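You operate a simulated robot arm through the tools that you are given. There is no shell and no other tool. Be economical: measure what you need, move in short steps, check, and stop when the job is done.

Carry out the task below with a simulated robot arm. There is one attempt and no reset: what you move stays moved.

## Task
Put things in order on the table end of the sideboard. At the end: the beige round brush with orange bristles stands on top of the silver steel can; the clear glass churn stands where the black dotted vase stood; the yellow tin stands where the clear glass churn stood; the brown pepper mill stands where the yellow tin stood; the black dotted vase stands on top of the white dish with a teal sponge; whatever was shut is shut again. Leave all else as you found it, and nothing knocked over.
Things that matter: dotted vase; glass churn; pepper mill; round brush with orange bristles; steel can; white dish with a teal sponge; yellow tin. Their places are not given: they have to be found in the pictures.

Only the result counts: the job must be done as asked and must still hold three seconds after the hand-in. Knocking over, shifting, dropping, spilling or breaking anything else fails it.

## Robot
A 7-joint arm with a two-finger parallel gripper, fixed in place. Base frame: the origin is at the foot of the arm, x ahead of it, y to its left, z up; the work surface is at about z = 860. Units: mm, rad, N and s.
With the tool pointing down near the work surface it reaches from about 300 to 700 mm from the base axis. Its first joint turns from -1.152 to 1.152 rad. Payload 1.57 kg.
Tool frame: the origin (TCP) lies between the finger pads and is the grasp point; the fingertips stand 30 mm ahead of it; z points along the fingers, y is the line along which they close. The gripper opens to 110 mm. The fingers are 24 mm wide and 12 mm thick; the gripper's body (48 by 112 mm) begins 78 mm behind the TCP.
Orientation is that of the tool frame in the base frame, as [roll, pitch, yaw] about the fixed x, y, z axes, in that order (R = Rz(yaw) Ry(pitch) Rx(roll)). With the fingers straight down and closing along the base's y, the tool's x points along the base's -x, its y along +y and its z along -z.

## Interface
- The arm moves only by the tool jog_arm. Its argument "targets" is a list that holds one entry, the list of rows, each a list of 7 numbers: the shift along the tool's x, y, z in mm, then the turn, a rotation vector about the tool's x, y, z in rad, then the finger opening in mm, from 0 to 110. In form: [[[tx, ty, tz, ax, ay, az, claw], ...]]. A call has 1 to 8 rows; each row shifts and turns the commanded pose from where the row before left it, along the tool's axes as they then stand. A row lasts 0.2 s, in which the tool goes at most 50 mm and 0.15 rad; a call with a longer step from one row to the next is refused whole, and so is a gripper value outside its range. A pose out of reach is approached as far as the arm can. The call stops where the force on the tool passes 40 N (or 10 N more than at its start, if that is more) or the arm is blocked; 0.2 s more then pass. The fingers move at their own pace (about 108 mm/s each) and stop on an object; they squeeze with about 38 N. The grip force told is the motor's: it shows also when the fingers shut on nothing. Time passes only in rows, and 0.2 s behind the last, so rows that do not move let the fingers close. The reply holds the time, the measured pose of the TCP, the force on the tool along the base axes, the opening and the grip force, in the units named above and with some noise, with the torque about the TCP (base axes, N m) and any sound that the robot's microphone picked up.
- Cameras (640 x 400 px; columns grow to the right, rows downward): "scene" is fixed at [167.5, -400.7, 1389.4]; the picture's right is [0.73, -0.69, 0.00], its down [-0.48, -0.50, -0.72] and it looks along [0.49, 0.52, -0.70] (base axes); focal length 244 px, centre (320, 200). "wrist" rides on the gripper at [70, 16, -141] in the tool frame; the picture's right is [-0.23, 0.97, 0.00], its down [-0.86, -0.20, -0.48] and it looks along [-0.47, -0.11, 0.88] (tool axes); focal length 222 px, centre (320, 200).
- grab_frame(camera): a new picture of that camera. The clock stands still meanwhile.
- pixel_to_xyz(camera, pixels): there is no depth. For up to 12 entries [column, row, z] of the newest picture of that camera ("zoom" is the newest enlarged one), the place [x, y] in the base frame at which the ray of that pixel passes the height z, good to about 3 mm. The clock stands still meanwhile.
- zoom(camera, box): a new picture of the part [left, top, right, bottom] of that camera's present view, enlarged. The clock stands still meanwhile.
- sign_off(): hands the job in; it is judged then, once.

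Work in short steps. Measure before you move; look again where a grasp or a placing could have gone wrong, and mend it. You have 80 turns and 38 pictures in all, those below and enlarged ones among them. Open the gripper and draw the arm clear of the work before you hand the job in, unless the task says otherwise; then end with one line.

The tools are called after "Emit:" by a JSON object that holds its "method" and its "body". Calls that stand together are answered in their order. jog_arm: Moves the arm, as the interface text tells. Its arguments: {"type":"object","properties":{"targets":{"type":"array","items":{"type":"array","items":{"type":"array","items":{"type":"number"}}}}},"required":["targets"]} The other tools are called the same way: grab_frame (camera) takes a picture; pixel_to_xyz (camera, pixels) gives the place at which the rays of pixels pass given heights; zoom (camera, box) takes an enlarged picture of a part of a camera's view; sign_off () hands the job in.

At the start:

```text
time: 0.0
eef_pos: [339.6, 5.2, 1189.0]
ee_rot: [3.141, 0.0, -3.14]
ft_force: [-0.3, 1.1, 0.1]
moment: [0.0, -0.03, -0.02]
opening: 109.8
finger_force: 0.0
```

scene: 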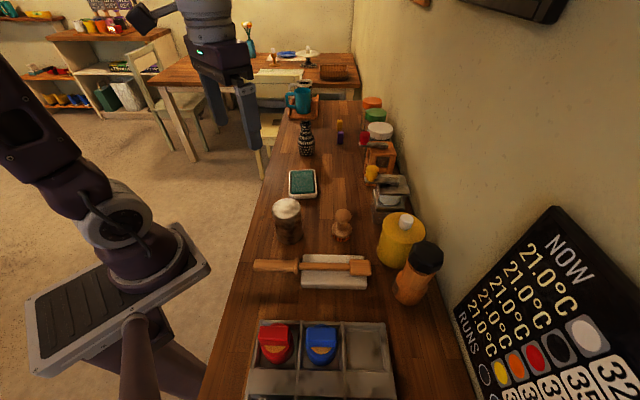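
wrist: 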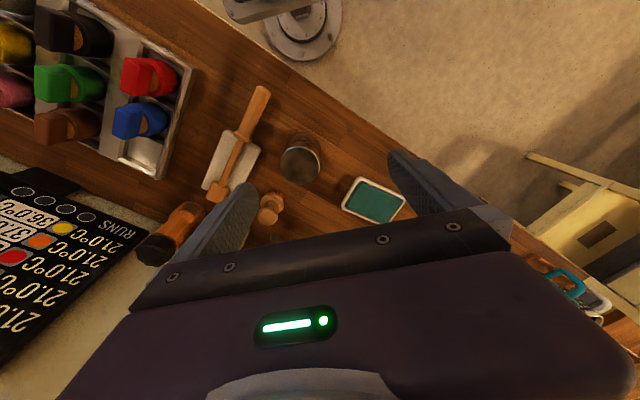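

I start by enlarging the scene to identify the objects.

Emit:
{"method": "zoom", "body": {"camera": "scene", "box": [240, 150, 460, 310]}}

Emit:
{"method": "zoom", "body": {"camera": "scene", "box": [260, 70, 420, 210]}}

```text
2.50 times, centred on (350, 230) of scene
```

zoom: 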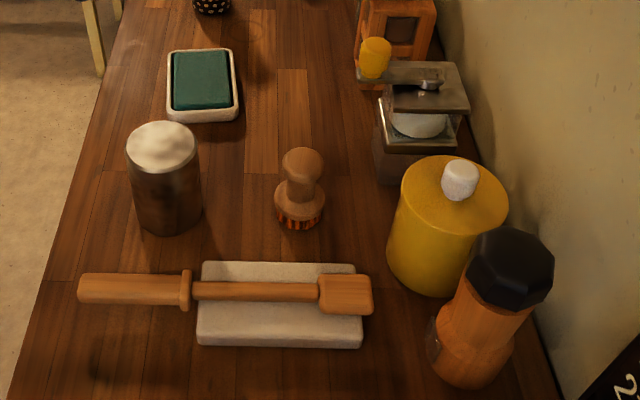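

```text
2.86 times, centred on (340, 140) of scene
```

zoom: 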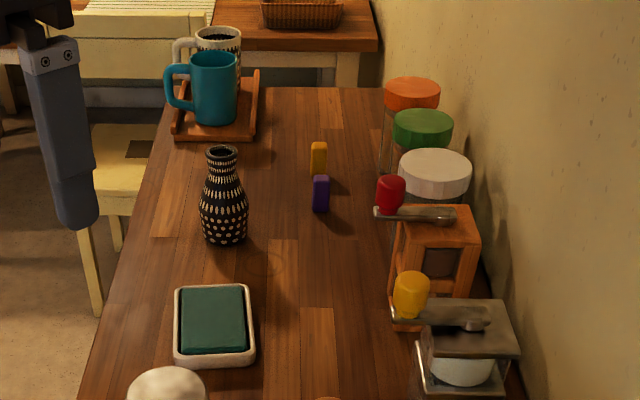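

Steel can at about (288,220), brush at (342,222), tin at (400,240), pepper mill with black top at (415,270), churn with the yellow crank at (390,195), vase at (306,140), dish at (302,183). Measuring rough positions.

Emit:
{"method": "pixel_to_xyz", "body": {"camera": "zoom", "pixels": [[226, 236, 860], [222, 152, 1000], [222, 152, 1020], [222, 152, 980], [176, 288, 880], [248, 285, 880], [255, 362, 880], [175, 366, 880], [415, 390, 860], [424, 352, 940], [518, 352, 940], [430, 300, 940]]}}

Emit:
{"method": "pixel_to_xyz", "body": {"camera": "scene", "pixels": [[288, 238, 860], [288, 208, 960], [288, 208, 940], [343, 236, 860], [342, 214, 920], [396, 258, 860], [404, 228, 950], [408, 297, 860], [425, 256, 1000], [425, 256, 1030], [380, 218, 860], [340, 150, 860]]}}

```text
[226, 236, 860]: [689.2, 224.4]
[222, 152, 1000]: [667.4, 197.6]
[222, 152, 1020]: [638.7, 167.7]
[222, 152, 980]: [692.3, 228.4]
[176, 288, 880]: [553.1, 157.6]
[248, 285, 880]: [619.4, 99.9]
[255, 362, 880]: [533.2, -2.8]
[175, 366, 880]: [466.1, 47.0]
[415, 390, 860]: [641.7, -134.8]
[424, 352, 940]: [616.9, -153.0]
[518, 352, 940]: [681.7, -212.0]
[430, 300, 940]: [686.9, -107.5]
```

```text
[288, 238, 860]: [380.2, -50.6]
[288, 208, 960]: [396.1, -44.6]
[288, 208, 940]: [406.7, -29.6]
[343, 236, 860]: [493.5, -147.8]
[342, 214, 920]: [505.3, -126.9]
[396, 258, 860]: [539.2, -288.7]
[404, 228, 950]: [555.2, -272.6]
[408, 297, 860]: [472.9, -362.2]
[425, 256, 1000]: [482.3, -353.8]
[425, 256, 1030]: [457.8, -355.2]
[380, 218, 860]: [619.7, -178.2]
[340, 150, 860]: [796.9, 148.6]
```

Rough places found; now I move high over the right-hand group for a wrist look.

Emit:
{"method": "jog_arm", "body": {"targets": [[[-22, -41, 0, 0, 0, 0, 110], [-22, -41, 0, 0, 0, 0, 110], [-22, -41, 0, 0, 0, 0, 110], [-22, -41, 0, 0, 0, 0, 110], [-22, -41, 0, 0, 0, 0, 110], [0, 0, 0, 0, 0, 0, 110]]]}}

Emit:
{"method": "grab_frame", "body": {"camera": "wrist"}}

```text
time: 1.4
eef_pos: [450.8, -201.9, 1183.5]
ee_rot: [-3.141, -0.001, 3.141]
ft_force: [0.6, 0.0, -0.1]
moment: [-0.01, 0.02, 0.07]
opening: 110.1
finger_force: 0.1
```

```text
33 pictures are left
```

wrist: 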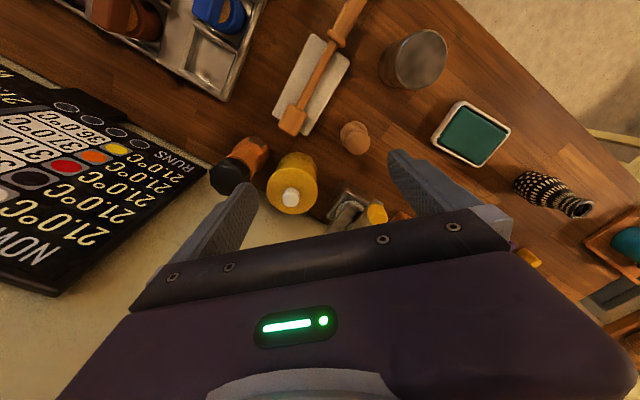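

The wrist sees the mill (240,165), tin (295,185), churn (355,212), brush (355,137), can (415,60), dish (472,133), vase (555,192). I enlarge that part.

Emit:
{"method": "zoom", "body": {"camera": "wrist", "box": [200, 110, 420, 248]}}

Emit:
{"method": "zoom", "body": {"camera": "wrist", "box": [360, 10, 620, 240]}}

```text
2.90 times, centred on (310, 179) of wrist
```

zoom: 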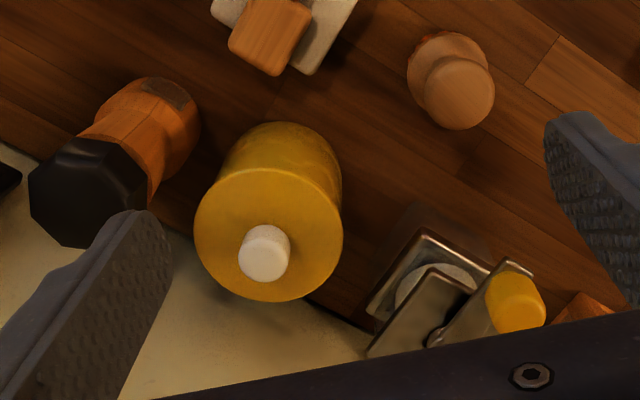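

```text
1.74 times, centred on (490, 125) of wrist
```

zoom: 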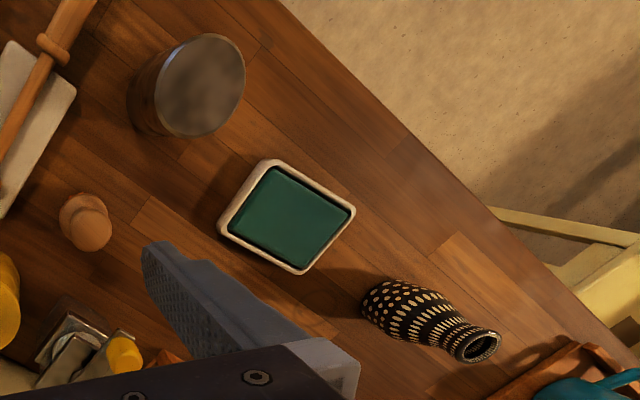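

Measuring can, dish, vase, brush in this enlarged view, and the rest in the full wrist view.

Emit:
{"method": "pixel_to_xyz", "body": {"camera": "zoom", "pixels": [[262, 159, 880], [356, 211, 880], [300, 276, 880], [217, 228, 880], [381, 308, 860], [478, 346, 980], [478, 346, 1000], [201, 85, 950], [201, 85, 970], [245, 77, 960], [157, 95, 960], [91, 228, 920]]}}

Emit:
{"method": "pixel_to_xyz", "body": {"camera": "wrist", "pixels": [[292, 191, 945], [291, 197, 970], [267, 195, 945], [318, 192, 945], [294, 214, 945], [294, 169, 945], [230, 176, 1000], [230, 176, 1020], [258, 152, 870], [372, 208, 940], [356, 141, 930], [353, 134, 870]]}}

```text
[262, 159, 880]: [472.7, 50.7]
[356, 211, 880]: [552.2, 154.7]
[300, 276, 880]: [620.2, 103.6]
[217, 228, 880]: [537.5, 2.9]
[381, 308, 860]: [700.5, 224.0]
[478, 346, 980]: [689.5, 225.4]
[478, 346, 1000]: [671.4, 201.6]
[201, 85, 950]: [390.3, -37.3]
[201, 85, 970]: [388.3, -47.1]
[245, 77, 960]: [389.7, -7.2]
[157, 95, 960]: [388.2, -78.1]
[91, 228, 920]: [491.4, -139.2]
```

```text
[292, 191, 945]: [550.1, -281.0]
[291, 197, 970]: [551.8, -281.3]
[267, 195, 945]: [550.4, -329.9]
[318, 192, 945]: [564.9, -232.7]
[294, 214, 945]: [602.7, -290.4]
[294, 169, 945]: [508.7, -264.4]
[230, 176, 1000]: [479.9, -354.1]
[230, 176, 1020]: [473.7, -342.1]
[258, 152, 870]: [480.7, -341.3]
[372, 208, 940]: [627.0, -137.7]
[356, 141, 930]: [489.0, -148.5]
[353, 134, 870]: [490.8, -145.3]
```

Dish centre ≈(546,77), long axis ≈52°; vase axis ≈(689,224), rim z≈983; tin Ø≈97 at (555,-281). Close scene views for the brush/can heights.

Emit:
{"method": "zoom", "body": {"camera": "scene", "box": [260, 190, 372, 260]}}

```text
5.71 times, centred on (316, 225) of scene
```

zoom: 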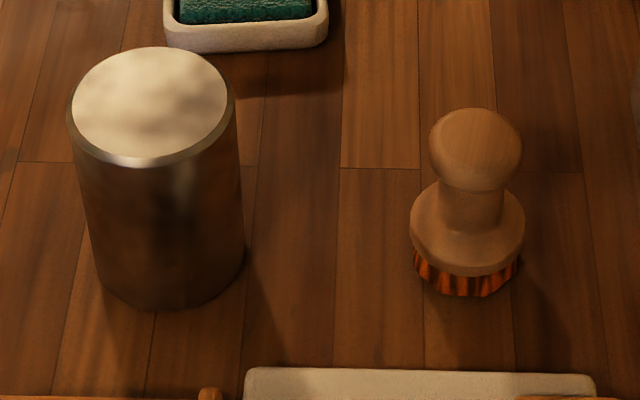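

Measure can base/top and brush at candidate heights.

Emit:
{"method": "pixel_to_xyz", "body": {"camera": "zoom", "pixels": [[96, 280, 860], [246, 252, 860], [168, 310, 860], [150, 108, 960], [68, 115, 955], [235, 100, 955], [150, 48, 960], [148, 168, 960], [470, 297, 860], [415, 265, 863], [522, 265, 863], [477, 140, 930]]}}

```text
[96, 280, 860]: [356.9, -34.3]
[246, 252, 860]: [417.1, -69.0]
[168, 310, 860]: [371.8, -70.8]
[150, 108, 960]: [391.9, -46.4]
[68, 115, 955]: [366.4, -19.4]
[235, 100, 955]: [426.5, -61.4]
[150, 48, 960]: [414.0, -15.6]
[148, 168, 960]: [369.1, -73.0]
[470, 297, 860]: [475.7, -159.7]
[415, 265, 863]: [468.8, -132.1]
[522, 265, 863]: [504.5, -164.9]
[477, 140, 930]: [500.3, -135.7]
```

Can ≈(390,-43), top ≈958; brush ≈(491,-145), knob z≈910–938. Moving above the brush, opening 80, and descending part way.

Emit:
{"method": "jog_arm", "body": {"targets": [[[-20, 28, 0, 0, 0, 0, 80], [-20, 29, 0, 0, 0, 0, 80], [0, 0, 50, 0, 0, 0, 80], [0, 0, 50, 0, 0, 0, 80], [0, 0, 50, 0, 0, 0, 80], [0, 0, 20, 0, 0, 0, 80], [0, 0, 0, 0, 0, 0, 80]]]}}

Emit:
{"method": "zoom", "body": {"camera": "scene", "box": [240, 130, 440, 260]}}

```text
time: 3.0
eef_pos: [490.6, -144.4, 1017.1]
ee_rot: [3.141, 0.0, 3.141]
ft_force: [0.2, 0.3, -0.2]
moment: [0.02, -0.03, 0.0]
opening: 80.1
finger_force: 0.1
```

```text
3.08 times, centred on (340, 195) of scene
```

zoom: 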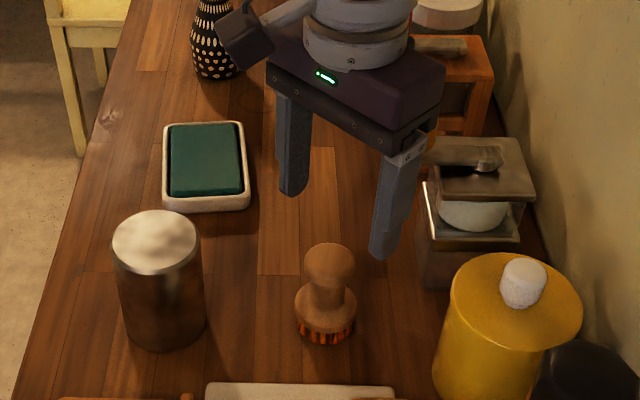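

Centred over the brush; lowering to TCP z≈926 and closing.

Emit:
{"method": "jog_arm", "body": {"targets": [[[0, 0, 40, 0, 0, 0, 80], [0, 0, 40, 0, 0, 0, 80], [0, 0, 11, 0, 0, 0, 80], [0, 0, 0, 0, 0, 0, 80], [0, 0, 0, 0, 0, 0, 30], [0, 0, 0, 0, 0, 0, 30], [0, 0, 0, 0, 0, 0, 30]]]}}

Emit:
{"method": "zoom", "body": {"camera": "scene", "box": [260, 160, 420, 260]}}

```text
time: 4.6
eef_pos: [489.5, -145.2, 928.9]
ee_rot: [-3.141, -0.002, 3.14]
ft_force: [-0.7, 0.5, 0.3]
moment: [0.02, 0.02, 0.02]
opening: 39.4
finger_force: 38.4
```

```text
4.00 times, centred on (340, 210) of scene
```

zoom: 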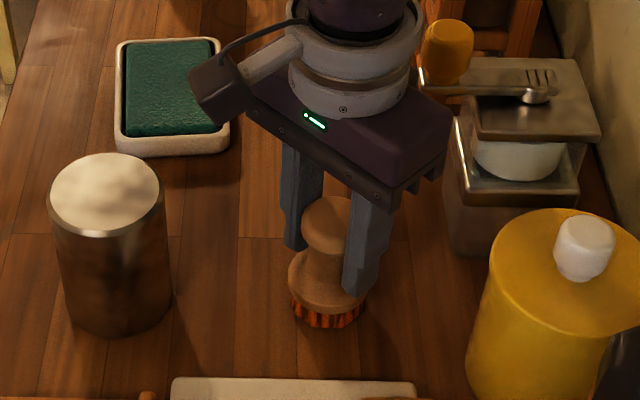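

Gripped (39.4 mm). Lifting, then over the can.

Emit:
{"method": "jog_arm", "body": {"targets": [[[0, 0, -45, 0, 0, 0, 30], [0, 0, -45, 0, 0, 0, 30], [0, 0, -40, 0, 0, 0, 30], [33, 34, 0, 0, 0, 0, 30], [33, 34, 0, 0, 0, 0, 30], [33.5, 34, 0, 0, 0, 0, 30], [0, 0, 0, 0, 0, 0, 30], [0, 0, 0, 0, 0, 0, 30]]]}}

Emit:
{"method": "zoom", "body": {"camera": "scene", "box": [220, 150, 380, 260]}}

```text
time: 6.4
eef_pos: [390.2, -42.7, 1057.7]
ee_rot: [3.141, -0.001, 3.14]
ft_force: [-0.2, 0.0, -1.3]
moment: [0.02, 0.0, -0.02]
opening: 39.3
finger_force: 38.1
```

```text
3.64 times, centred on (300, 205) of scene
```

zoom: 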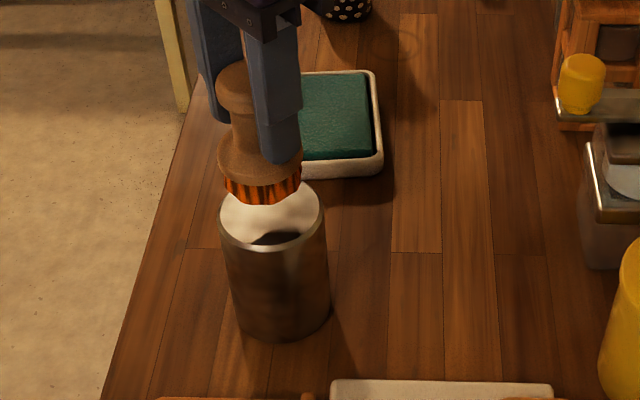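

Lowering 26 mm then gently further.

Emit:
{"method": "jog_arm", "body": {"targets": [[[0, 0, 15, 0, 0, 0, 30], [0, 0, 9, 0, 0, 0, 30], [0, 0, 2, 0, 0, 0, 30], [0, 0, 0, 0, 0, 0, 30]]]}}

```text
time: 7.4
eef_pos: [390.8, -40.8, 1032.6]
ee_rot: [3.141, 0.006, -3.141]
ft_force: [0.4, 2.1, 29.5]
moment: [0.04, -0.23, -0.06]
opening: 39.3
finger_force: 37.9
```

Contact made (29 N). Back off about 2 mm, check.

Emit:
{"method": "jog_arm", "body": {"targets": [[[0, 0, -2, 0, 0, 0, 30], [0, 0, 0, 0, 0, 0, 30]]]}}

Emit:
{"method": "zoom", "body": {"camera": "scene", "box": [220, 150, 380, 260]}}

```text
time: 8.0
eef_pos: [388.6, -43.4, 1032.8]
ee_rot: [-3.141, -0.001, -3.141]
ft_force: [2.9, 2.4, 8.3]
moment: [0.1, -0.35, 0.02]
opening: 39.3
finger_force: 38.6
```

```text
3.64 times, centred on (300, 205) of scene
```

zoom: 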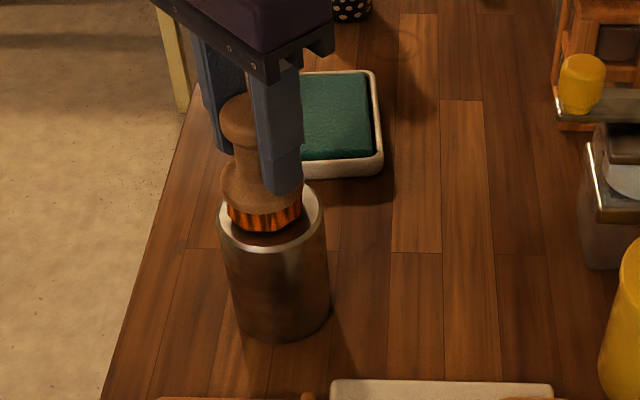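

Brush sits well within the can's top. Releasing and lifting off.

Emit:
{"method": "jog_arm", "body": {"targets": [[[0, 0, 0, 0, 0, 0, 55], [0, 0, 0, 0, 0, 0, 80], [0, 0, 0, 0, 0, 0, 80], [0, 0, -40, 0, 0, 0, 80], [0, 0, -50, 0, 0, 0, 80], [0, 0, -40, 0, 0, 0, 80]]]}}

Emit:
{"method": "grab_frame", "body": {"camera": "scene"}}

```text
time: 9.4
eef_pos: [387.6, -45.0, 1163.7]
ee_rot: [-3.141, -0.002, 3.141]
ft_force: [0.2, 0.0, -1.1]
moment: [-0.01, 0.01, -0.03]
opening: 79.7
finger_force: 0.0
```

```text
25 pictures are left
```

scene: 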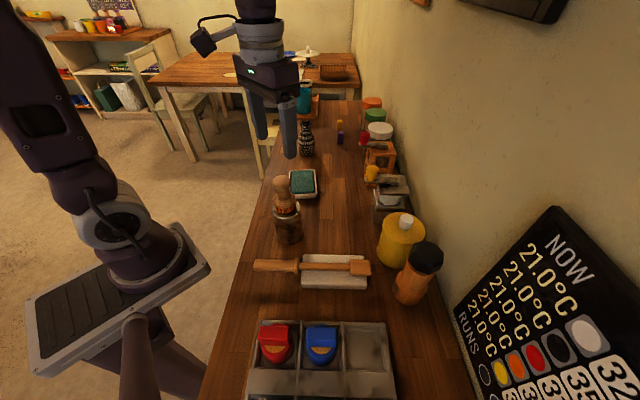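

Brush stands on the can. Next the vase: yaw the hand 0.314 rad so that closing is tangential, and move toward it high up.

Emit:
{"method": "jog_arm", "body": {"targets": [[[0, 0, 0, 0, 0, -0.15, 100], [0, 0, 0, 0, 0, -0.15, 100], [0, 0, 0, 0, 0, -0.014, 100], [-41, 18, 0, 0, 0, 0, 100], [-41, 18, 0, 0, 0, 0, 100], [-41, 18, 0, 0, 0, 0, 100], [-41, 18, 0, 0, 0, 0, 100], [-41, 18, 0, 0, 0, 0, 100]]]}}

```text
time: 11.2
eef_pos: [560.6, 103.9, 1161.0]
ee_rot: [3.14, -0.001, -2.829]
ft_force: [0.3, 0.7, -0.7]
moment: [0.02, 0.02, 0.02]
opening: 99.9
finger_force: 0.0
```

Now over to the vase, coming down to z≈1075 untilted, to see whether the reach suffices.

Emit:
{"method": "jog_arm", "body": {"targets": [[[-40, 18.6, 0, 0, 0, 0, 100], [-40, 18.6, 0, 0, 0, 0, 100], [-40, 18.6, 0, 0, 0, 0, 100], [-39, 18.6, 0, 0, 0, 0, 100], [0, 0, 40, 0, 0, 0, 100], [0, 0, 40, 0, 0, 0, 100], [0, 0, 0, 0, 0, 0, 100]]]}}

Emit:
{"method": "grab_frame", "body": {"camera": "wrist"}}

```text
time: 12.8
eef_pos: [591.1, 175.5, 1072.1]
ee_rot: [3.141, 0.001, -2.827]
ft_force: [0.8, -0.2, -0.6]
moment: [0.01, -0.02, -0.01]
opening: 100.0
finger_force: 0.1
out of reach, approached as far as the arm can: row 2, 3, 4
```

```text
24 pictures are left
```

wrist: 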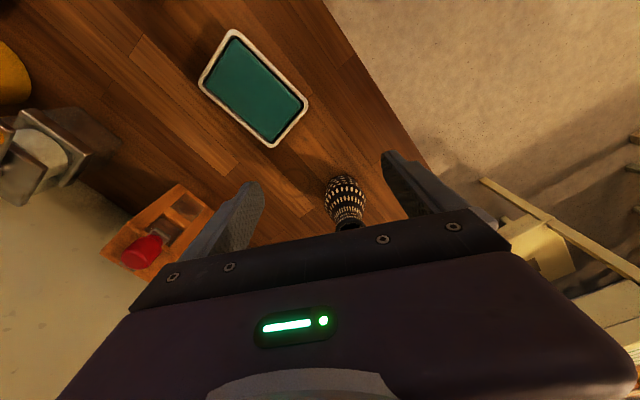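

Reach untilted ends near r≈616 at this height, so I will tilt the fingers outward. First cross-check the vase position from this view (vase body around (343,183)–(350,222)).

Emit:
{"method": "pixel_to_xyz", "body": {"camera": "wrist", "pixels": [[338, 178, 860], [346, 196, 890], [326, 200, 890], [367, 193, 890], [350, 226, 983], [234, 30, 880], [309, 102, 880], [272, 147, 880], [200, 82, 880], [180, 185, 950], [200, 205, 950], [120, 245, 950]]}}

```text
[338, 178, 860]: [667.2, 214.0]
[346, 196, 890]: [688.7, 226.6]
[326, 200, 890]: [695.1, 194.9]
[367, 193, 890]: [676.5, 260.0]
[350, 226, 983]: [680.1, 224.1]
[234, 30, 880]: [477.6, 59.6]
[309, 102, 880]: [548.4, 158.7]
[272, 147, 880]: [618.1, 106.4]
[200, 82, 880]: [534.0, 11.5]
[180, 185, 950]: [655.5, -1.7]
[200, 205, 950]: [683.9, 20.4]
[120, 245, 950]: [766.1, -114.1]
```

Vase axis ≈(689,225). Tilt the tool 0.35 rad outward, shift sideways, and come down part way along the fingers.

Emit:
{"method": "jog_arm", "body": {"targets": [[[0, 0, 0, 0, -0.15, 0, 92], [0, 0, 0, 0, -0.15, 0, 92], [0, 0, 0, 0, -0.05, 0, 92], [-23, 8.4, 0, 0, 0, 0, 92], [-23.5, 8.4, 0, 0, 0, 0, 92], [0, 0, 40, 0, 0, 0, 92], [0, 0, 40, 0, 0, 0, 92], [0, 0, 0, 0, 0, 0, 92]]]}}

Emit:
{"method": "grab_frame", "body": {"camera": "wrist"}}

```text
time: 14.6
eef_pos: [656.7, 211.8, 1016.5]
ee_rot: [3.14, 0.351, -2.827]
ft_force: [0.8, -0.9, 0.1]
moment: [-0.01, -0.05, -0.01]
opening: 91.9
finger_force: 0.1
```

```text
23 pictures are left
```

wrist: 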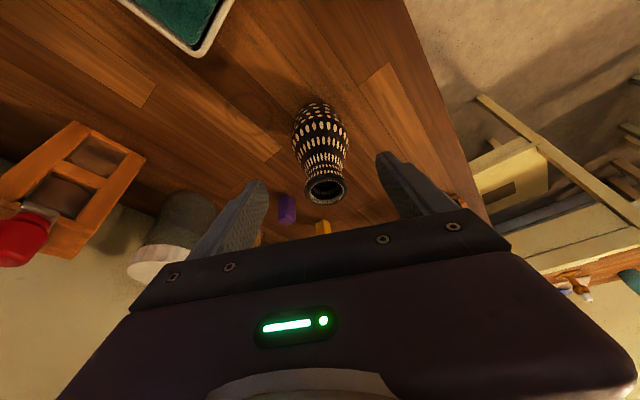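

Aligned. Descend the last 110 mm along the fingers, then close.

Emit:
{"method": "jog_arm", "body": {"targets": [[[3, 2.6, 40, 0, 0, 0, 92], [0, 0, 40, 0, 0, 0, 92], [0, 0, 30, 0, 0, 0, 92], [0, 0, 0, 0, 0, 0, 92], [0, 0, 0, 0, 0, 0, 50], [0, 0, 0, 0, 0, 0, 50], [0, 0, 0, 0, 0, 0, 50]]]}}

Emit:
{"method": "zoom", "body": {"camera": "scene", "box": [240, 80, 400, 190]}}

```text
time: 16.2
eef_pos: [686.4, 226.8, 911.7]
ee_rot: [3.141, 0.349, -2.828]
ft_force: [-0.7, 0.0, 0.2]
moment: [0.04, -0.02, 0.01]
opening: 63.3
finger_force: 37.6
```

```text
3.64 times, centred on (320, 135) of scene
```

zoom: 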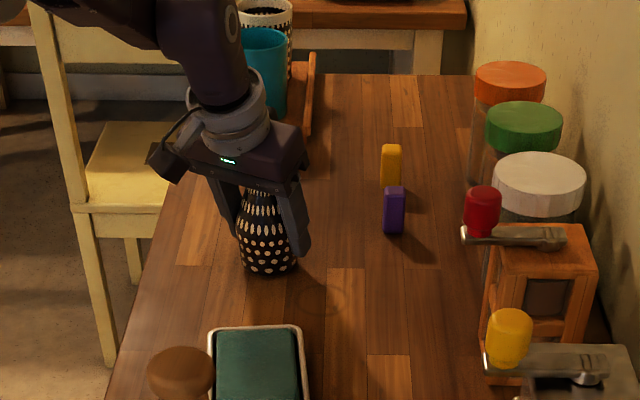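

Gripped (63 mm). Lift straight up 60 mm, then carry to over the dish centre (546,77).

Emit:
{"method": "jog_arm", "body": {"targets": [[[-10.3, 0, -28.2, 0, 0, 0, 50], [-10.3, 0, -28.2, 0, 0, 0, 50], [34, -19.6, -12.4, 0, 0, 0, 50], [34, -19.6, -12.4, 0, 0, 0, 50], [34, -19.6, -12.4, 0, 0, 0, 50], [34, -19.6, -12.4, 0, 0, 0, 50], [34, -19.4, -12.4, 0, 0, 0, 50], [0, 0, 0, 0, 0, 0, 50]]]}}

Emit:
{"method": "zoom", "body": {"camera": "scene", "box": [220, 110, 380, 220]}}

```text
time: 18.0
eef_pos: [548.4, 78.7, 969.2]
ee_rot: [-3.141, 0.352, -2.827]
ft_force: [-0.4, 0.1, -1.6]
moment: [0.04, 0.01, 0.0]
opening: 62.8
finger_force: 38.1
```

```text
3.64 times, centred on (300, 165) of scene
```

zoom: 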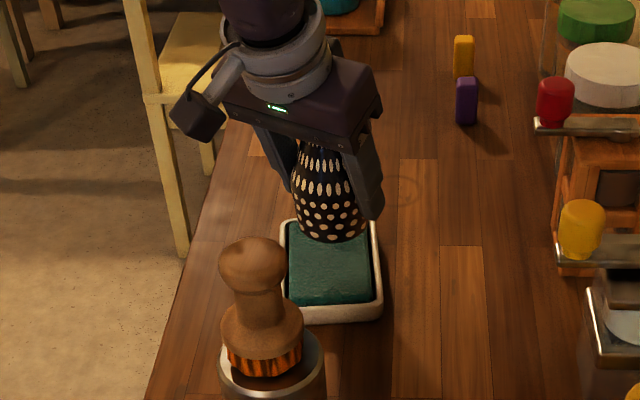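

Over the sponge. Lower: 20 then small steps.

Emit:
{"method": "jog_arm", "body": {"targets": [[[7.5, 0.5, 18.8, 0, 0, 0, 50], [2.4, 0, 6.6, 0, 0, 0, 50], [0, 0, 0, 0, 0, 0, 50]]]}}

```text
time: 18.8
eef_pos: [547.0, 78.7, 942.0]
ee_rot: [-3.141, 0.35, -2.828]
ft_force: [-1.4, -0.8, -2.2]
moment: [0.01, -0.01, -0.01]
opening: 63.0
finger_force: 38.4
```

No contact yet (bottom ≈890). Lower by small steps.

Emit:
{"method": "jog_arm", "body": {"targets": [[[0.7, 0, 1.9, 0, 0, 0, 50], [0.7, 0, 1.9, 0, 0, 0, 50], [0, 0, 0, 0, 0, 0, 50]]]}}

```text
time: 19.6
eef_pos: [546.5, 80.2, 939.9]
ee_rot: [3.141, 0.349, -2.829]
ft_force: [-0.1, 0.3, -1.8]
moment: [-0.02, 0.0, -0.01]
opening: 62.9
finger_force: 38.2
```

Emit:
{"method": "jog_arm", "body": {"targets": [[[0.7, -0.5, 1.9, 0, 0, 0, 50], [0.7, 0, 1.9, 0, 0, 0, 50], [0, 0, 0, 0, 0, 0, 50]]]}}

Emit:
{"method": "zoom", "body": {"camera": "scene", "box": [250, 130, 350, 200]}}

```text
time: 20.4
eef_pos: [547.2, 79.4, 935.8]
ee_rot: [-3.141, 0.349, -2.828]
ft_force: [0.0, 1.2, -1.9]
moment: [0.02, -0.02, 0.0]
opening: 63.0
finger_force: 37.6
```

```text
5.71 times, centred on (300, 165) of scene
```

zoom: 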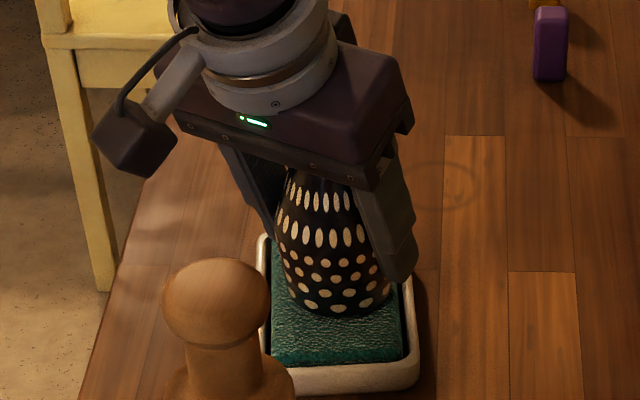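

Looks centred on the sponge, almost in contact. Continue down gently.

Emit:
{"method": "jog_arm", "body": {"targets": [[[0.7, 0, 1.9, 0, 0, 0, 50], [0.7, 0, 1.9, 0, 0, 0, 50], [0, 0, 0, 0, 0, 0, 50]]]}}

```text
time: 21.2
eef_pos: [546.6, 80.3, 933.6]
ee_rot: [3.141, 0.354, -2.828]
ft_force: [5.2, -2.0, 16.5]
moment: [0.3, 0.01, -0.15]
opening: 62.7
finger_force: 38.3
```

Contact (16 N). Ease 1 mm, open, and withdraw along the tool axis.

Emit:
{"method": "jog_arm", "body": {"targets": [[[-0.3, 0, -0.9, 0, 0, 0, 50], [0, 0, 0, 0, 0, 0, 70], [0, 0, 0, 0, 0, 0, 95], [0, 0, 0, 0, 0, 0, 95], [0, 0, -35, 0, 0, 0, 95], [0, 0, -45, 0, 0, 0, 95], [0, 0, -45, 0, 0, 0, 95], [0, 0, -45, 0, 0, 0, 95]]]}}

Emit:
{"method": "grab_frame", "body": {"camera": "scene"}}

```text
time: 23.0
eef_pos: [487.9, 62.2, 1093.6]
ee_rot: [3.141, 0.348, -2.827]
ft_force: [0.4, -0.1, 0.3]
moment: [0.02, -0.01, 0.01]
opening: 95.0
finger_force: 0.1
```

```text
19 pictures are left
```

scene: 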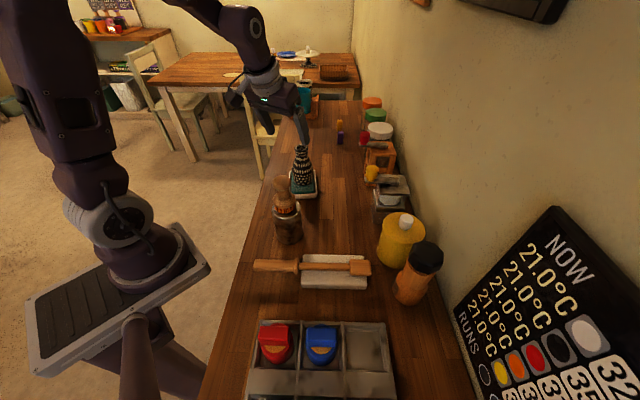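

Vase stands on the dish. Now a close look at the churn (390,195) in the scene.

Emit:
{"method": "zoom", "body": {"camera": "scene", "box": [345, 135, 435, 220]}}

```text
4.71 times, centred on (390, 178) of scene
```

zoom: 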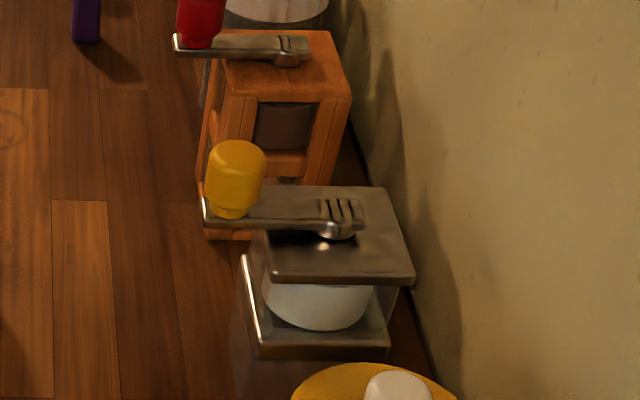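

The churn has a square metal top plate with a crank, frame and glass base; aligned with the wall. I lift and turn the tool (keeping its tilt) so closing runs along the wall direction.

Emit:
{"method": "jog_arm", "body": {"targets": [[[-15, 0, -42, 0, 0, 0, 110], [0, 0, 0, 0.048, 0, 0.1311, 110], [0, 0, 0, 0.048, 0, 0.1311, 110], [0, 0, 0, 0.048, 0, 0.1311, 110], [0, 0, 0, 0.048, 0, 0.1311, 110], [0, 0, 0, 0.048, 0, 0.1311, 110], [0, 0, 0, 0.048, 0, 0.1311, 110], [0, 0, 0, 0.048, 0, 0.1311, 110]]]}}

```text
time: 24.8
eef_pos: [489.6, 60.9, 1136.5]
ee_rot: [-3.14, 0.351, 2.477]
ft_force: [0.1, 0.5, -0.7]
moment: [-0.01, 0.01, 0.01]
opening: 110.0
finger_force: 0.1
```

Move over the churn with the tool axis aimed at it, and look.

Emit:
{"method": "jog_arm", "body": {"targets": [[[-30.3, -12.7, 21, 0, 0, 0, 110], [-30.3, -12.7, 21, 0, 0, 0, 110], [-30.3, -12.7, 21, 0, 0, 0, 110], [-30.3, -12.7, 21, 0, 0, 0, 110], [-30.3, -12.7, 21, 0, 0, 0, 110], [-30.3, -12.7, 21, 0, 0, 0, 110], [0, 0, 0, 0, 0, 0, 110]]]}}

Emit:
{"method": "grab_frame", "body": {"camera": "wrist"}}

```text
time: 26.4
eef_pos: [612.4, -131.4, 1081.6]
ee_rot: [-3.138, 0.351, 2.479]
ft_force: [0.4, -0.2, -1.0]
moment: [0.01, -0.01, 0.03]
opening: 109.9
finger_force: 0.1
```

```text
17 pictures are left
```

wrist: 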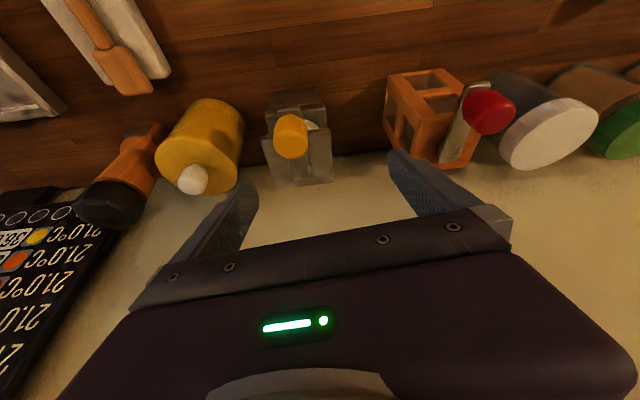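

The churn sits at about (300,140) between tin and wooden mill with gaps on both sides. Enlarge for measurement.

Emit:
{"method": "zoom", "body": {"camera": "wrist", "box": [140, 70, 460, 220]}}

```text
2.00 times, centred on (300, 145) of wrist
```

zoom: 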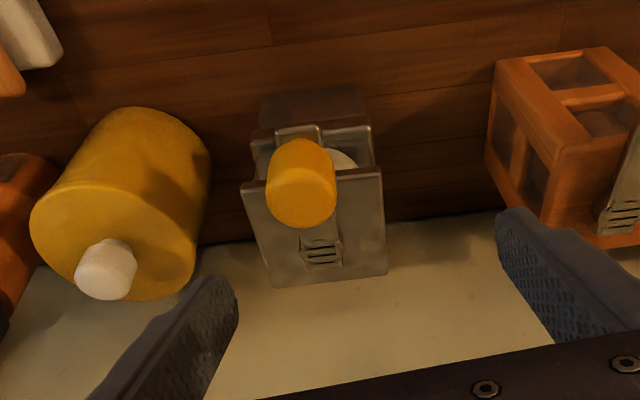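

Triangulating the churn's top plate from both views.

Emit:
{"method": "pixel_to_xyz", "body": {"camera": "zoom", "pixels": [[242, 187, 940], [242, 187, 960], [383, 170, 940], [383, 170, 960], [387, 277, 940], [387, 277, 960], [270, 287, 950], [258, 128, 910], [370, 124, 910], [262, 95, 860], [365, 90, 860], [295, 190, 970]]}}

Emit:
{"method": "pixel_to_xyz", "body": {"camera": "scene", "pixels": [[378.3, 195, 940], [378.3, 195, 960], [409.5, 195.4, 940], [409.5, 195.4, 960], [401.7, 175.2, 940], [401.7, 175.2, 960], [374, 211, 900], [403, 210, 900], [372, 175, 970], [372, 192, 900]]}}

```text
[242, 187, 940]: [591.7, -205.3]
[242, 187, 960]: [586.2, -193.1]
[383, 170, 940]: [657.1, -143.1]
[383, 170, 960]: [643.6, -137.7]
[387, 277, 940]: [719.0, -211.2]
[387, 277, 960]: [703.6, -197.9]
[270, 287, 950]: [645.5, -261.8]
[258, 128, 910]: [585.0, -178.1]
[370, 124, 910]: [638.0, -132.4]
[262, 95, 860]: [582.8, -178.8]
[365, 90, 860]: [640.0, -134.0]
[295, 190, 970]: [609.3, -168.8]
```

```text
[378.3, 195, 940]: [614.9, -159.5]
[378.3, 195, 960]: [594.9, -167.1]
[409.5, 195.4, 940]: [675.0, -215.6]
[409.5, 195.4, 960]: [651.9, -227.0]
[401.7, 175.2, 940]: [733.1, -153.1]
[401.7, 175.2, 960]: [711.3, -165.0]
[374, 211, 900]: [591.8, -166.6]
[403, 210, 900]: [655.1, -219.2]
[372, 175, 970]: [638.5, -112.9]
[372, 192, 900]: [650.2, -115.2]
```

Churn top plate ≈ z 984, centre ≈(629,-182), about 75 mm square. Checking its orientation against table plank lines in the same view.

Emit:
{"method": "pixel_to_xyz", "body": {"camera": "zoom", "pixels": [[205, 245, 860], [490, 211, 860], [70, 68, 860], [560, 10, 860], [258, 145, 915], [370, 138, 915], [262, 95, 865], [365, 90, 865], [36, 215, 950], [195, 265, 950], [270, 287, 984], [387, 277, 984]]}}

```text
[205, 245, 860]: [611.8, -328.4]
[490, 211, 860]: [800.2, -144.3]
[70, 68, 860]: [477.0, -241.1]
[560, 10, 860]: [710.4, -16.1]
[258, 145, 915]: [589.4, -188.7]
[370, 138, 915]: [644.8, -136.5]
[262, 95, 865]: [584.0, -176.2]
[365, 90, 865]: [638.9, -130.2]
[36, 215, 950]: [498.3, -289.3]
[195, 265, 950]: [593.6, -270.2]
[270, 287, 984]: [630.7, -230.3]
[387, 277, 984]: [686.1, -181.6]
```

Table axis ≈44°, churn aligned with it, centre ≈(635,-183), crank knob ≈ at (594,-144), z≈1012. I'll grip across its width at z≈958, tilt 0.2; align yaw/tilt and approach half way.

Emit:
{"method": "jog_arm", "body": {"targets": [[[0, 0, 0, 0.0504, 0, 0.138, 98], [0, 0, 0, 0, 0.149, 0, 98], [-15, -9.5, 15, 0, 0, 0, 98], [-15, -9.5, 15, 0, 0, 0, 98], [0, 0, 30, 0, 0, 0, 98], [0, 0, 0, 0, 0, 0, 98]]]}}

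Emit:
{"method": "grab_frame", "body": {"camera": "wrist"}}

```text
time: 27.8
eef_pos: [625.2, -171.3, 1027.9]
ee_rot: [3.141, 0.201, 2.332]
ft_force: [-0.3, -0.6, 0.8]
moment: [0.01, 0.03, 0.02]
opening: 98.3
finger_force: 0.1
```

```text
15 pictures are left
```

wrist: 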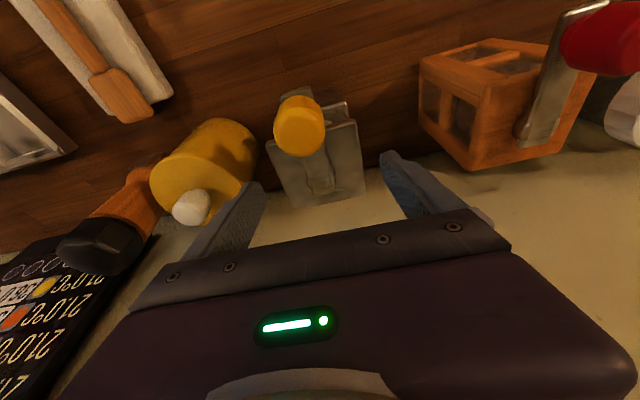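

Re-measure the plate with this nearer view.

Emit:
{"method": "pixel_to_xyz", "body": {"camera": "wrist", "pixels": [[356, 122, 978], [364, 193, 978], [295, 208, 978], [269, 152, 978], [356, 122, 960], [364, 193, 960], [295, 208, 960], [299, 128, 1015], [298, 135, 1030], [348, 102, 910], [278, 95, 910]]}}

```text
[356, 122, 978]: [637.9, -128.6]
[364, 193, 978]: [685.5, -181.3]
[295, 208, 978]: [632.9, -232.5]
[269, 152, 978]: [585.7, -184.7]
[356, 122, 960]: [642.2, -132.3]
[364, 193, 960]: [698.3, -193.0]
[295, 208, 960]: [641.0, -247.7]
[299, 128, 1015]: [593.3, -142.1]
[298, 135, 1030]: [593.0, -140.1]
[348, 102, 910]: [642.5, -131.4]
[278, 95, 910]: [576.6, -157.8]
```

Plate 72 mm square, centre (635.5,-182), aligned. Descend 72 mm along the tool and close.

Emit:
{"method": "jog_arm", "body": {"targets": [[[-3, 0, 36, 0, 0, 0, 98], [0, 0, 36, 0, 0, 0, 98], [0, 0, 0, 0, 0, 0, 98], [0, 0, 0, 0, 0, 0, 60], [0, 0, 0, 0, 0, 0, 60], [0, 0, 0, 0, 0, 0, 60]]]}}

Emit:
{"method": "zoom", "body": {"camera": "scene", "box": [335, 120, 455, 220]}}

```text
time: 29.2
eef_pos: [638.9, -185.9, 956.5]
ee_rot: [-3.14, 0.201, 2.332]
ft_force: [-0.6, -0.4, -0.4]
moment: [-0.06, -0.15, 0.0]
opening: 77.9
finger_force: 38.0
```

```text
4.00 times, centred on (395, 170) of scene
```

zoom: 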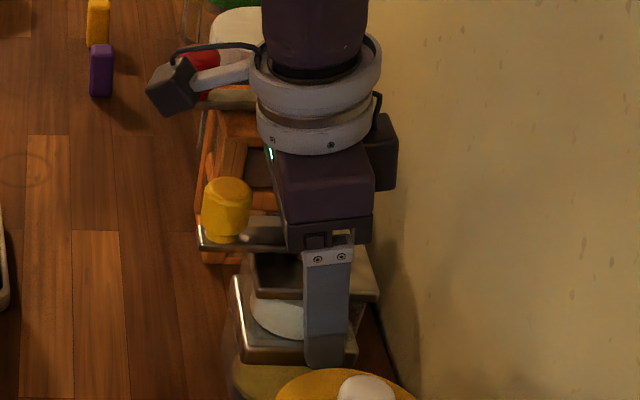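

Gripped at 77.9 mm on the glass body. Lift straight up 40 mm and check.

Emit:
{"method": "jog_arm", "body": {"targets": [[[-2, 0, -9.8, 0, 0, 0, 60], [-3, 0, -14.7, 0, 0, 0, 60], [-3, 0, -14.7, 0, 0, 0, 60], [0, 0, 0, 0, 0, 0, 60]]]}}

Emit:
{"method": "zoom", "body": {"camera": "scene", "box": [335, 120, 455, 220]}}

```text
time: 30.2
eef_pos: [638.6, -185.0, 996.9]
ee_rot: [-3.14, 0.201, 2.333]
ft_force: [0.0, 0.2, -5.1]
moment: [-0.07, -0.01, 0.01]
opening: 78.0
finger_force: 37.8
```

```text
4.00 times, centred on (395, 170) of scene
```

zoom: 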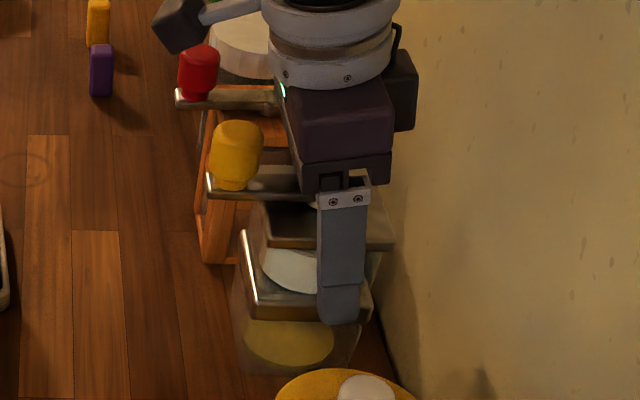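

The whole churn came up. Lift 40 more and draw it inward/sideways to (600,-90), clear of the wooden mill.

Emit:
{"method": "jog_arm", "body": {"targets": [[[-8, 0, -39.2, 0, 0, 0, 60], [31.2, 12.5, -6.3, 0, 0, 0, 60], [31.2, 12.5, -6.3, 0, 0, 0, 60], [31.2, 12.5, -6.3, 0, 0, 0, 60], [0, 0, 0, 0, 0, 0, 60]]]}}

Emit:
{"method": "jog_arm", "body": {"targets": [[[0, 0, 0, -0.028, 0, -0.138, 60], [0, 0, 0, -0.028, 0, -0.138, 60], [0, 0, 0, -0.028, 0, -0.138, 60], [0, 0, 0, -0.028, 0, -0.138, 60], [0, 0, 0, -0.028, 0, -0.138, 60], [0, 0, 0, -0.028, 0, -0.138, 60], [0, 0, 0, -0.028, 0, -0.138, 60], [0, 0, 0, -0.028, 0, -0.138, 60]]]}}

```text
time: 31.4
eef_pos: [599.4, -89.2, 1038.9]
ee_rot: [-3.141, 0.201, 2.332]
ft_force: [0.4, 0.0, -5.2]
moment: [-0.04, -0.04, -0.03]
opening: 77.8
finger_force: 38.1
```

```text
time: 33.2
eef_pos: [599.6, -91.9, 1038.1]
ee_rot: [-3.139, 0.2, -2.821]
ft_force: [0.4, -0.9, -4.8]
moment: [0.05, -0.07, -0.02]
opening: 77.9
finger_force: 37.8
```

Turned. Checking clearances near the vase's old spot: tray corner and small blocks in the scene picture.

Emit:
{"method": "pixel_to_xyz", "body": {"camera": "scene", "pixels": [[289, 118, 870], [315, 118, 870], [340, 144, 860], [364, 139, 1010], [363, 152, 940], [362, 160, 870]]}}

Emit:
{"method": "jog_arm", "body": {"targets": [[[-16.2, 33.4, 3.3, 0, 0, 0, 60], [-16.2, 33.4, 3.3, 0, 0, 0, 60], [-27.9, 22.2, 5.7, 0, 0, 0, 60], [-27.9, 22.2, 5.7, 0, 0, 0, 60], [0, 0, 0, 0, 0, 0, 60]]]}}

```text
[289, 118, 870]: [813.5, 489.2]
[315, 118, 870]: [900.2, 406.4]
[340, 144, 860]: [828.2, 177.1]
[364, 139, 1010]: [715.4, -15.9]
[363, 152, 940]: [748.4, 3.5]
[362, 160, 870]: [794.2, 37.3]
```

```text
time: 34.4
eef_pos: [650.3, 41.4, 1036.0]
ee_rot: [-3.14, 0.2, -2.823]
ft_force: [0.2, 0.8, -5.8]
moment: [0.04, -0.07, -0.02]
opening: 77.8
finger_force: 37.7
```

Now on to the vase's old spot, lowering 50 mm on the way.

Emit:
{"method": "jog_arm", "body": {"targets": [[[-17.4, 32.5, 13.7, 0, 0, 0, 60], [-17.4, 32.5, 13.7, 0, 0, 0, 60], [-17.4, 32.5, 13.7, 0, 0, 0, 60], [-17.4, 32.5, 13.7, 0, 0, 0, 60], [-17.4, 32.5, 13.7, 0, 0, 0, 60], [0, 0, 0, 0, 0, 0, 60]]]}}

```text
time: 35.8
eef_pos: [692.3, 228.5, 985.7]
ee_rot: [-3.14, 0.195, -2.826]
ft_force: [0.1, 0.0, -4.4]
moment: [0.05, -0.06, 0.01]
opening: 77.9
finger_force: 37.9
```

In reach. Lower 25 mm, then gently.

Emit:
{"method": "jog_arm", "body": {"targets": [[[2.6, -0.8, 12.7, 0, 0, 0, 60], [2.2, 0, 10.8, 0, 0, 0, 60], [0.4, 0, 2, 0, 0, 0, 60], [0, 0, 0, 0, 0, 0, 60]]]}}

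```text
time: 36.8
eef_pos: [694.4, 226.2, 961.0]
ee_rot: [-3.14, 0.199, -2.826]
ft_force: [-0.6, -0.3, -5.0]
moment: [0.02, -0.04, -0.01]
opening: 77.7
finger_force: 37.6
```

Emit:
{"method": "jog_arm", "body": {"targets": [[[0.4, 0, 2, 0, 0, 0, 60], [0.4, 0, 2, 0, 0, 0, 60], [0, 0, 0, 0, 0, 0, 60]]]}}

```text
time: 37.6
eef_pos: [693.3, 225.6, 958.3]
ee_rot: [-3.139, 0.198, -2.823]
ft_force: [0.6, 0.0, -5.4]
moment: [0.05, -0.07, 0.04]
opening: 77.7
finger_force: 38.1
```

No contact yet; two more small steps.

Emit:
{"method": "jog_arm", "body": {"targets": [[[0.4, 0, 1.5, 0, 0, 0, 60], [0.3, 0, 1.5, 0, 0, 0, 60], [0, 0, 0, 0, 0, 0, 60]]]}}

Emit:
{"method": "zoom", "body": {"camera": "scene", "box": [250, 90, 370, 190]}}

```text
time: 38.4
eef_pos: [693.7, 225.1, 955.8]
ee_rot: [-3.14, 0.204, -2.826]
ft_force: [-7.6, 0.7, 22.6]
moment: [0.57, 0.63, 0.35]
opening: 77.9
finger_force: 37.8
```

```text
4.00 times, centred on (310, 140) of scene
```

zoom: 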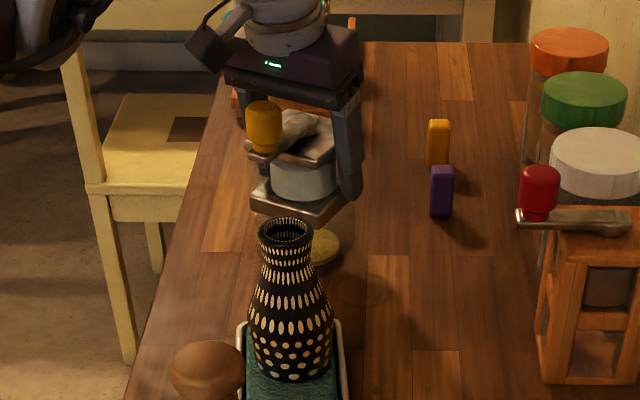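

Contact. Release and withdraw along the tool axis.

Emit:
{"method": "jog_arm", "body": {"targets": [[[-0.2, 0, -0.8, 0, 0, 0, 60], [0, 0, 0, 0, 0, 0, 80], [0, 0, 0, 0, 0, 0, 98], [0, 0, 0, 0, 0, 0, 98], [0, 0, -36, 0, 0, 0, 98], [0, 0, -36, 0, 0, 0, 98], [0, 0, -40, 0, 0, 0, 98], [0, 0, 0, 0, 0, 0, 98]]]}}

Emit:
{"method": "grab_frame", "body": {"camera": "wrist"}}

```text
time: 40.2
eef_pos: [671.0, 220.2, 1067.3]
ee_rot: [-3.14, 0.198, -2.823]
ft_force: [0.2, 0.1, -1.0]
moment: [0.0, 0.02, -0.07]
opening: 98.0
finger_force: 0.0
```

```text
11 pictures are left
```

wrist: 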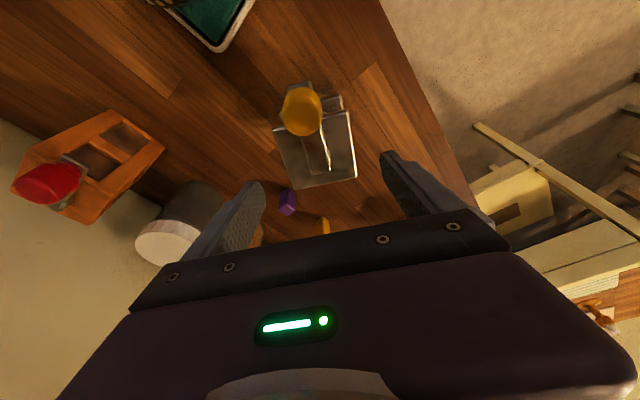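

Check the churn's final place, and measure the tin from the scene picture.

Emit:
{"method": "pixel_to_xyz", "body": {"camera": "wrist", "pixels": [[273, 131, 978], [351, 111, 978], [357, 178, 978], [301, 190, 978]]}}

Emit:
{"method": "pixel_to_xyz", "body": {"camera": "scene", "pixels": [[396, 268.8, 860], [377, 254, 865], [382, 226, 945], [425, 236, 945], [404, 232, 945], [404, 232, 955], [405.6, 220, 975]]}}

```text
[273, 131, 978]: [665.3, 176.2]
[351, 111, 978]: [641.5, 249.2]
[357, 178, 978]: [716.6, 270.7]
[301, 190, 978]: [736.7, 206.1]
```

```text
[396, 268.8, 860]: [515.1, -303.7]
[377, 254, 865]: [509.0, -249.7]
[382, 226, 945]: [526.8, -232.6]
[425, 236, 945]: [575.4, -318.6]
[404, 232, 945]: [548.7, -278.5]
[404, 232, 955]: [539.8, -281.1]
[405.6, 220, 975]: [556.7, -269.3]
```

Churn centre ≈(690,225), right. Now draw back, untilt and turn the tool to the standard yaw for the tin.

Emit:
{"method": "jog_arm", "body": {"targets": [[[20, 0, -45, 0, 0, 0, 110], [45, 0, 0, 0, 0, 0, 110], [45, 0, 0, 0, 0, 0, 110], [0, 0, 0, 0, 0.149, 0, 110], [0, 0, 0, 0, 0.049, 0, 110], [0, 0, 0, 0, 0, 0.106, 110], [0, 0, 0, 0, 0, 0.106, 110], [0, 0, 0, 0, 0, 0.106, 110]]]}}

```text
time: 42.0
eef_pos: [562.6, 183.3, 1088.3]
ee_rot: [-3.138, 0.003, 3.14]
ft_force: [-0.8, 0.9, -0.2]
moment: [0.01, -0.02, -0.02]
opening: 109.8
finger_force: 0.0
```

Travel in -y toward the tin at this height.

Emit:
{"method": "jog_arm", "body": {"targets": [[[0, -47, 0, 0, 0, 0, 110], [0, -47, 0, 0, 0, 0, 110], [0, -47, 0, 0, 0, 0, 110], [0, -47, 0, 0, 0, 0, 110], [0, -47, 0, 0, 0, 0, 110], [0, -47, 0, 0, 0, 0, 110], [0, -47, 0, 0, 0, 0, 110], [0, -47, 0, 0, 0, 0, 110]]]}}

Emit:
{"method": "jog_arm", "body": {"targets": [[[0, -43, 0, 0, 0, 0, 110], [0, -43, 15, 0, 0, 0, 110], [0, 0, 0, 0, 0, 0, 110]]]}}

Emit:
{"method": "grab_frame", "body": {"camera": "wrist"}}

```text
time: 43.8
eef_pos: [562.5, -192.4, 1088.5]
ee_rot: [-3.14, 0.002, 3.141]
ft_force: [-1.5, -0.9, 0.5]
moment: [0.06, -0.02, 0.0]
opening: 110.5
finger_force: 0.0
```

```text
time: 44.6
eef_pos: [559.7, -279.1, 1074.2]
ee_rot: [-3.141, 0.0, 3.138]
ft_force: [0.2, 0.4, -0.2]
moment: [-0.02, -0.03, -0.02]
opening: 110.0
finger_force: 0.1
```

```text
10 pictures are left
```

wrist: 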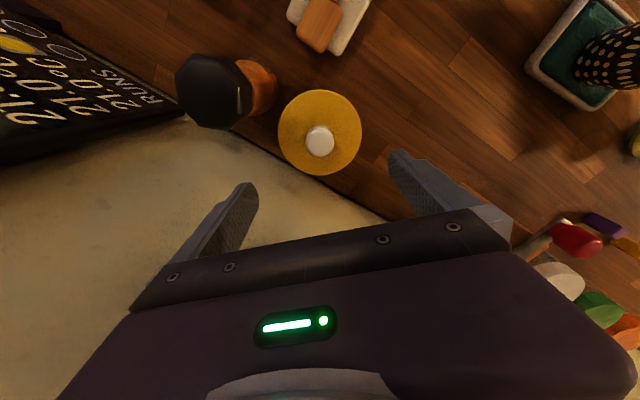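

Tin lid in view: centre ≈(320,133). Measure it and the mill.

Emit:
{"method": "pixel_to_xyz", "body": {"camera": "wrist", "pixels": [[320, 133, 945], [278, 137, 945], [361, 128, 945], [318, 90, 945], [322, 176, 945], [320, 139, 965], [212, 92, 1000], [178, 88, 1000], [246, 96, 1000], [262, 87, 880], [275, 88, 870], [320, 133, 955]]}}

```text
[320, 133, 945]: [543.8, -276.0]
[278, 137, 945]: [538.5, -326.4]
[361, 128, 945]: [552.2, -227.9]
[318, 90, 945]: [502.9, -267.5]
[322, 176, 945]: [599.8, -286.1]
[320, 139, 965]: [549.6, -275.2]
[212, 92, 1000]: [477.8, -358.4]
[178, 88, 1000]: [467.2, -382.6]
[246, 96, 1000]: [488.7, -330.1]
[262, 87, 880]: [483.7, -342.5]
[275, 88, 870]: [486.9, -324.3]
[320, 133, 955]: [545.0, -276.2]
```

Tin centre ≈(550.5,-277), Ø≈98. Align and come down to just above the lid.

Emit:
{"method": "jog_arm", "body": {"targets": [[[9.2, 2, 0, 0, 0, 0, 110], [0, 0, 40, 0, 0, 0, 110], [0, 0, 40, 0, 0, 0, 110], [0, 0, 0, 0, 0, 0, 110]]]}}

Emit:
{"method": "zoom", "body": {"camera": "scene", "box": [350, 180, 470, 280]}}

```text
time: 45.6
eef_pos: [551.6, -274.4, 993.1]
ee_rot: [-3.14, 0.001, 3.14]
ft_force: [0.4, 0.4, 0.1]
moment: [-0.02, 0.03, -0.01]
opening: 109.8
finger_force: 0.1
```

```text
4.00 times, centred on (410, 230) of scene
```

zoom: 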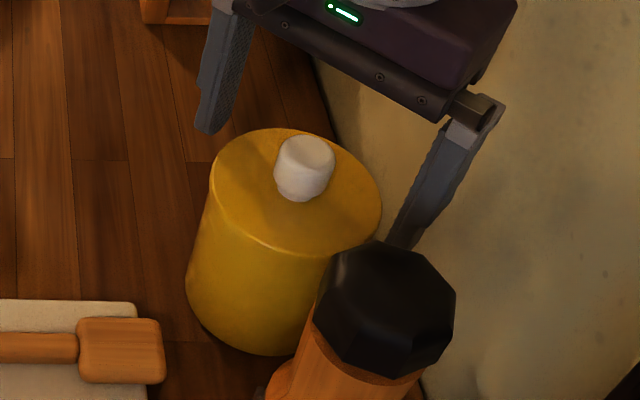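

Fingers straddle the tin. Lower carefully.

Emit:
{"method": "jog_arm", "body": {"targets": [[[1, -2.5, 10, 0, 0, 0, 110], [0, 0, 10, 0, 0, 0, 110], [0, 0, 10, 0, 0, 0, 110], [0, 0, 10, 0, 0, 0, 110], [0, 0, 10, 0, 0, 0, 110], [0, 0, 0, 0, 0, 0, 110]]]}}

```text
time: 47.0
eef_pos: [551.4, -279.2, 942.8]
ee_rot: [-3.14, 0.002, 3.141]
ft_force: [0.5, 0.4, -0.5]
moment: [0.03, 0.02, 0.01]
opening: 110.1
finger_force: 0.0
```

No contact; lower another 25 and close.

Emit:
{"method": "jog_arm", "body": {"targets": [[[0, 0.5, 12, 0, 0, 0, 110], [0, 0.5, 13, 0, 0, 0, 110], [0, 0, 0, 0, 0, 0, 110], [0, 0, 0, 0, 0, 0, 85], [0, 0, 0, 0, 0, 0, 85], [0, 0, 0, 0, 0, 0, 85]]]}}

```text
time: 48.4
eef_pos: [553.2, -277.2, 919.4]
ee_rot: [-3.141, 0.004, -3.141]
ft_force: [-0.7, 6.9, 30.5]
moment: [0.22, 0.27, -0.04]
opening: 95.2
finger_force: 5.2
```

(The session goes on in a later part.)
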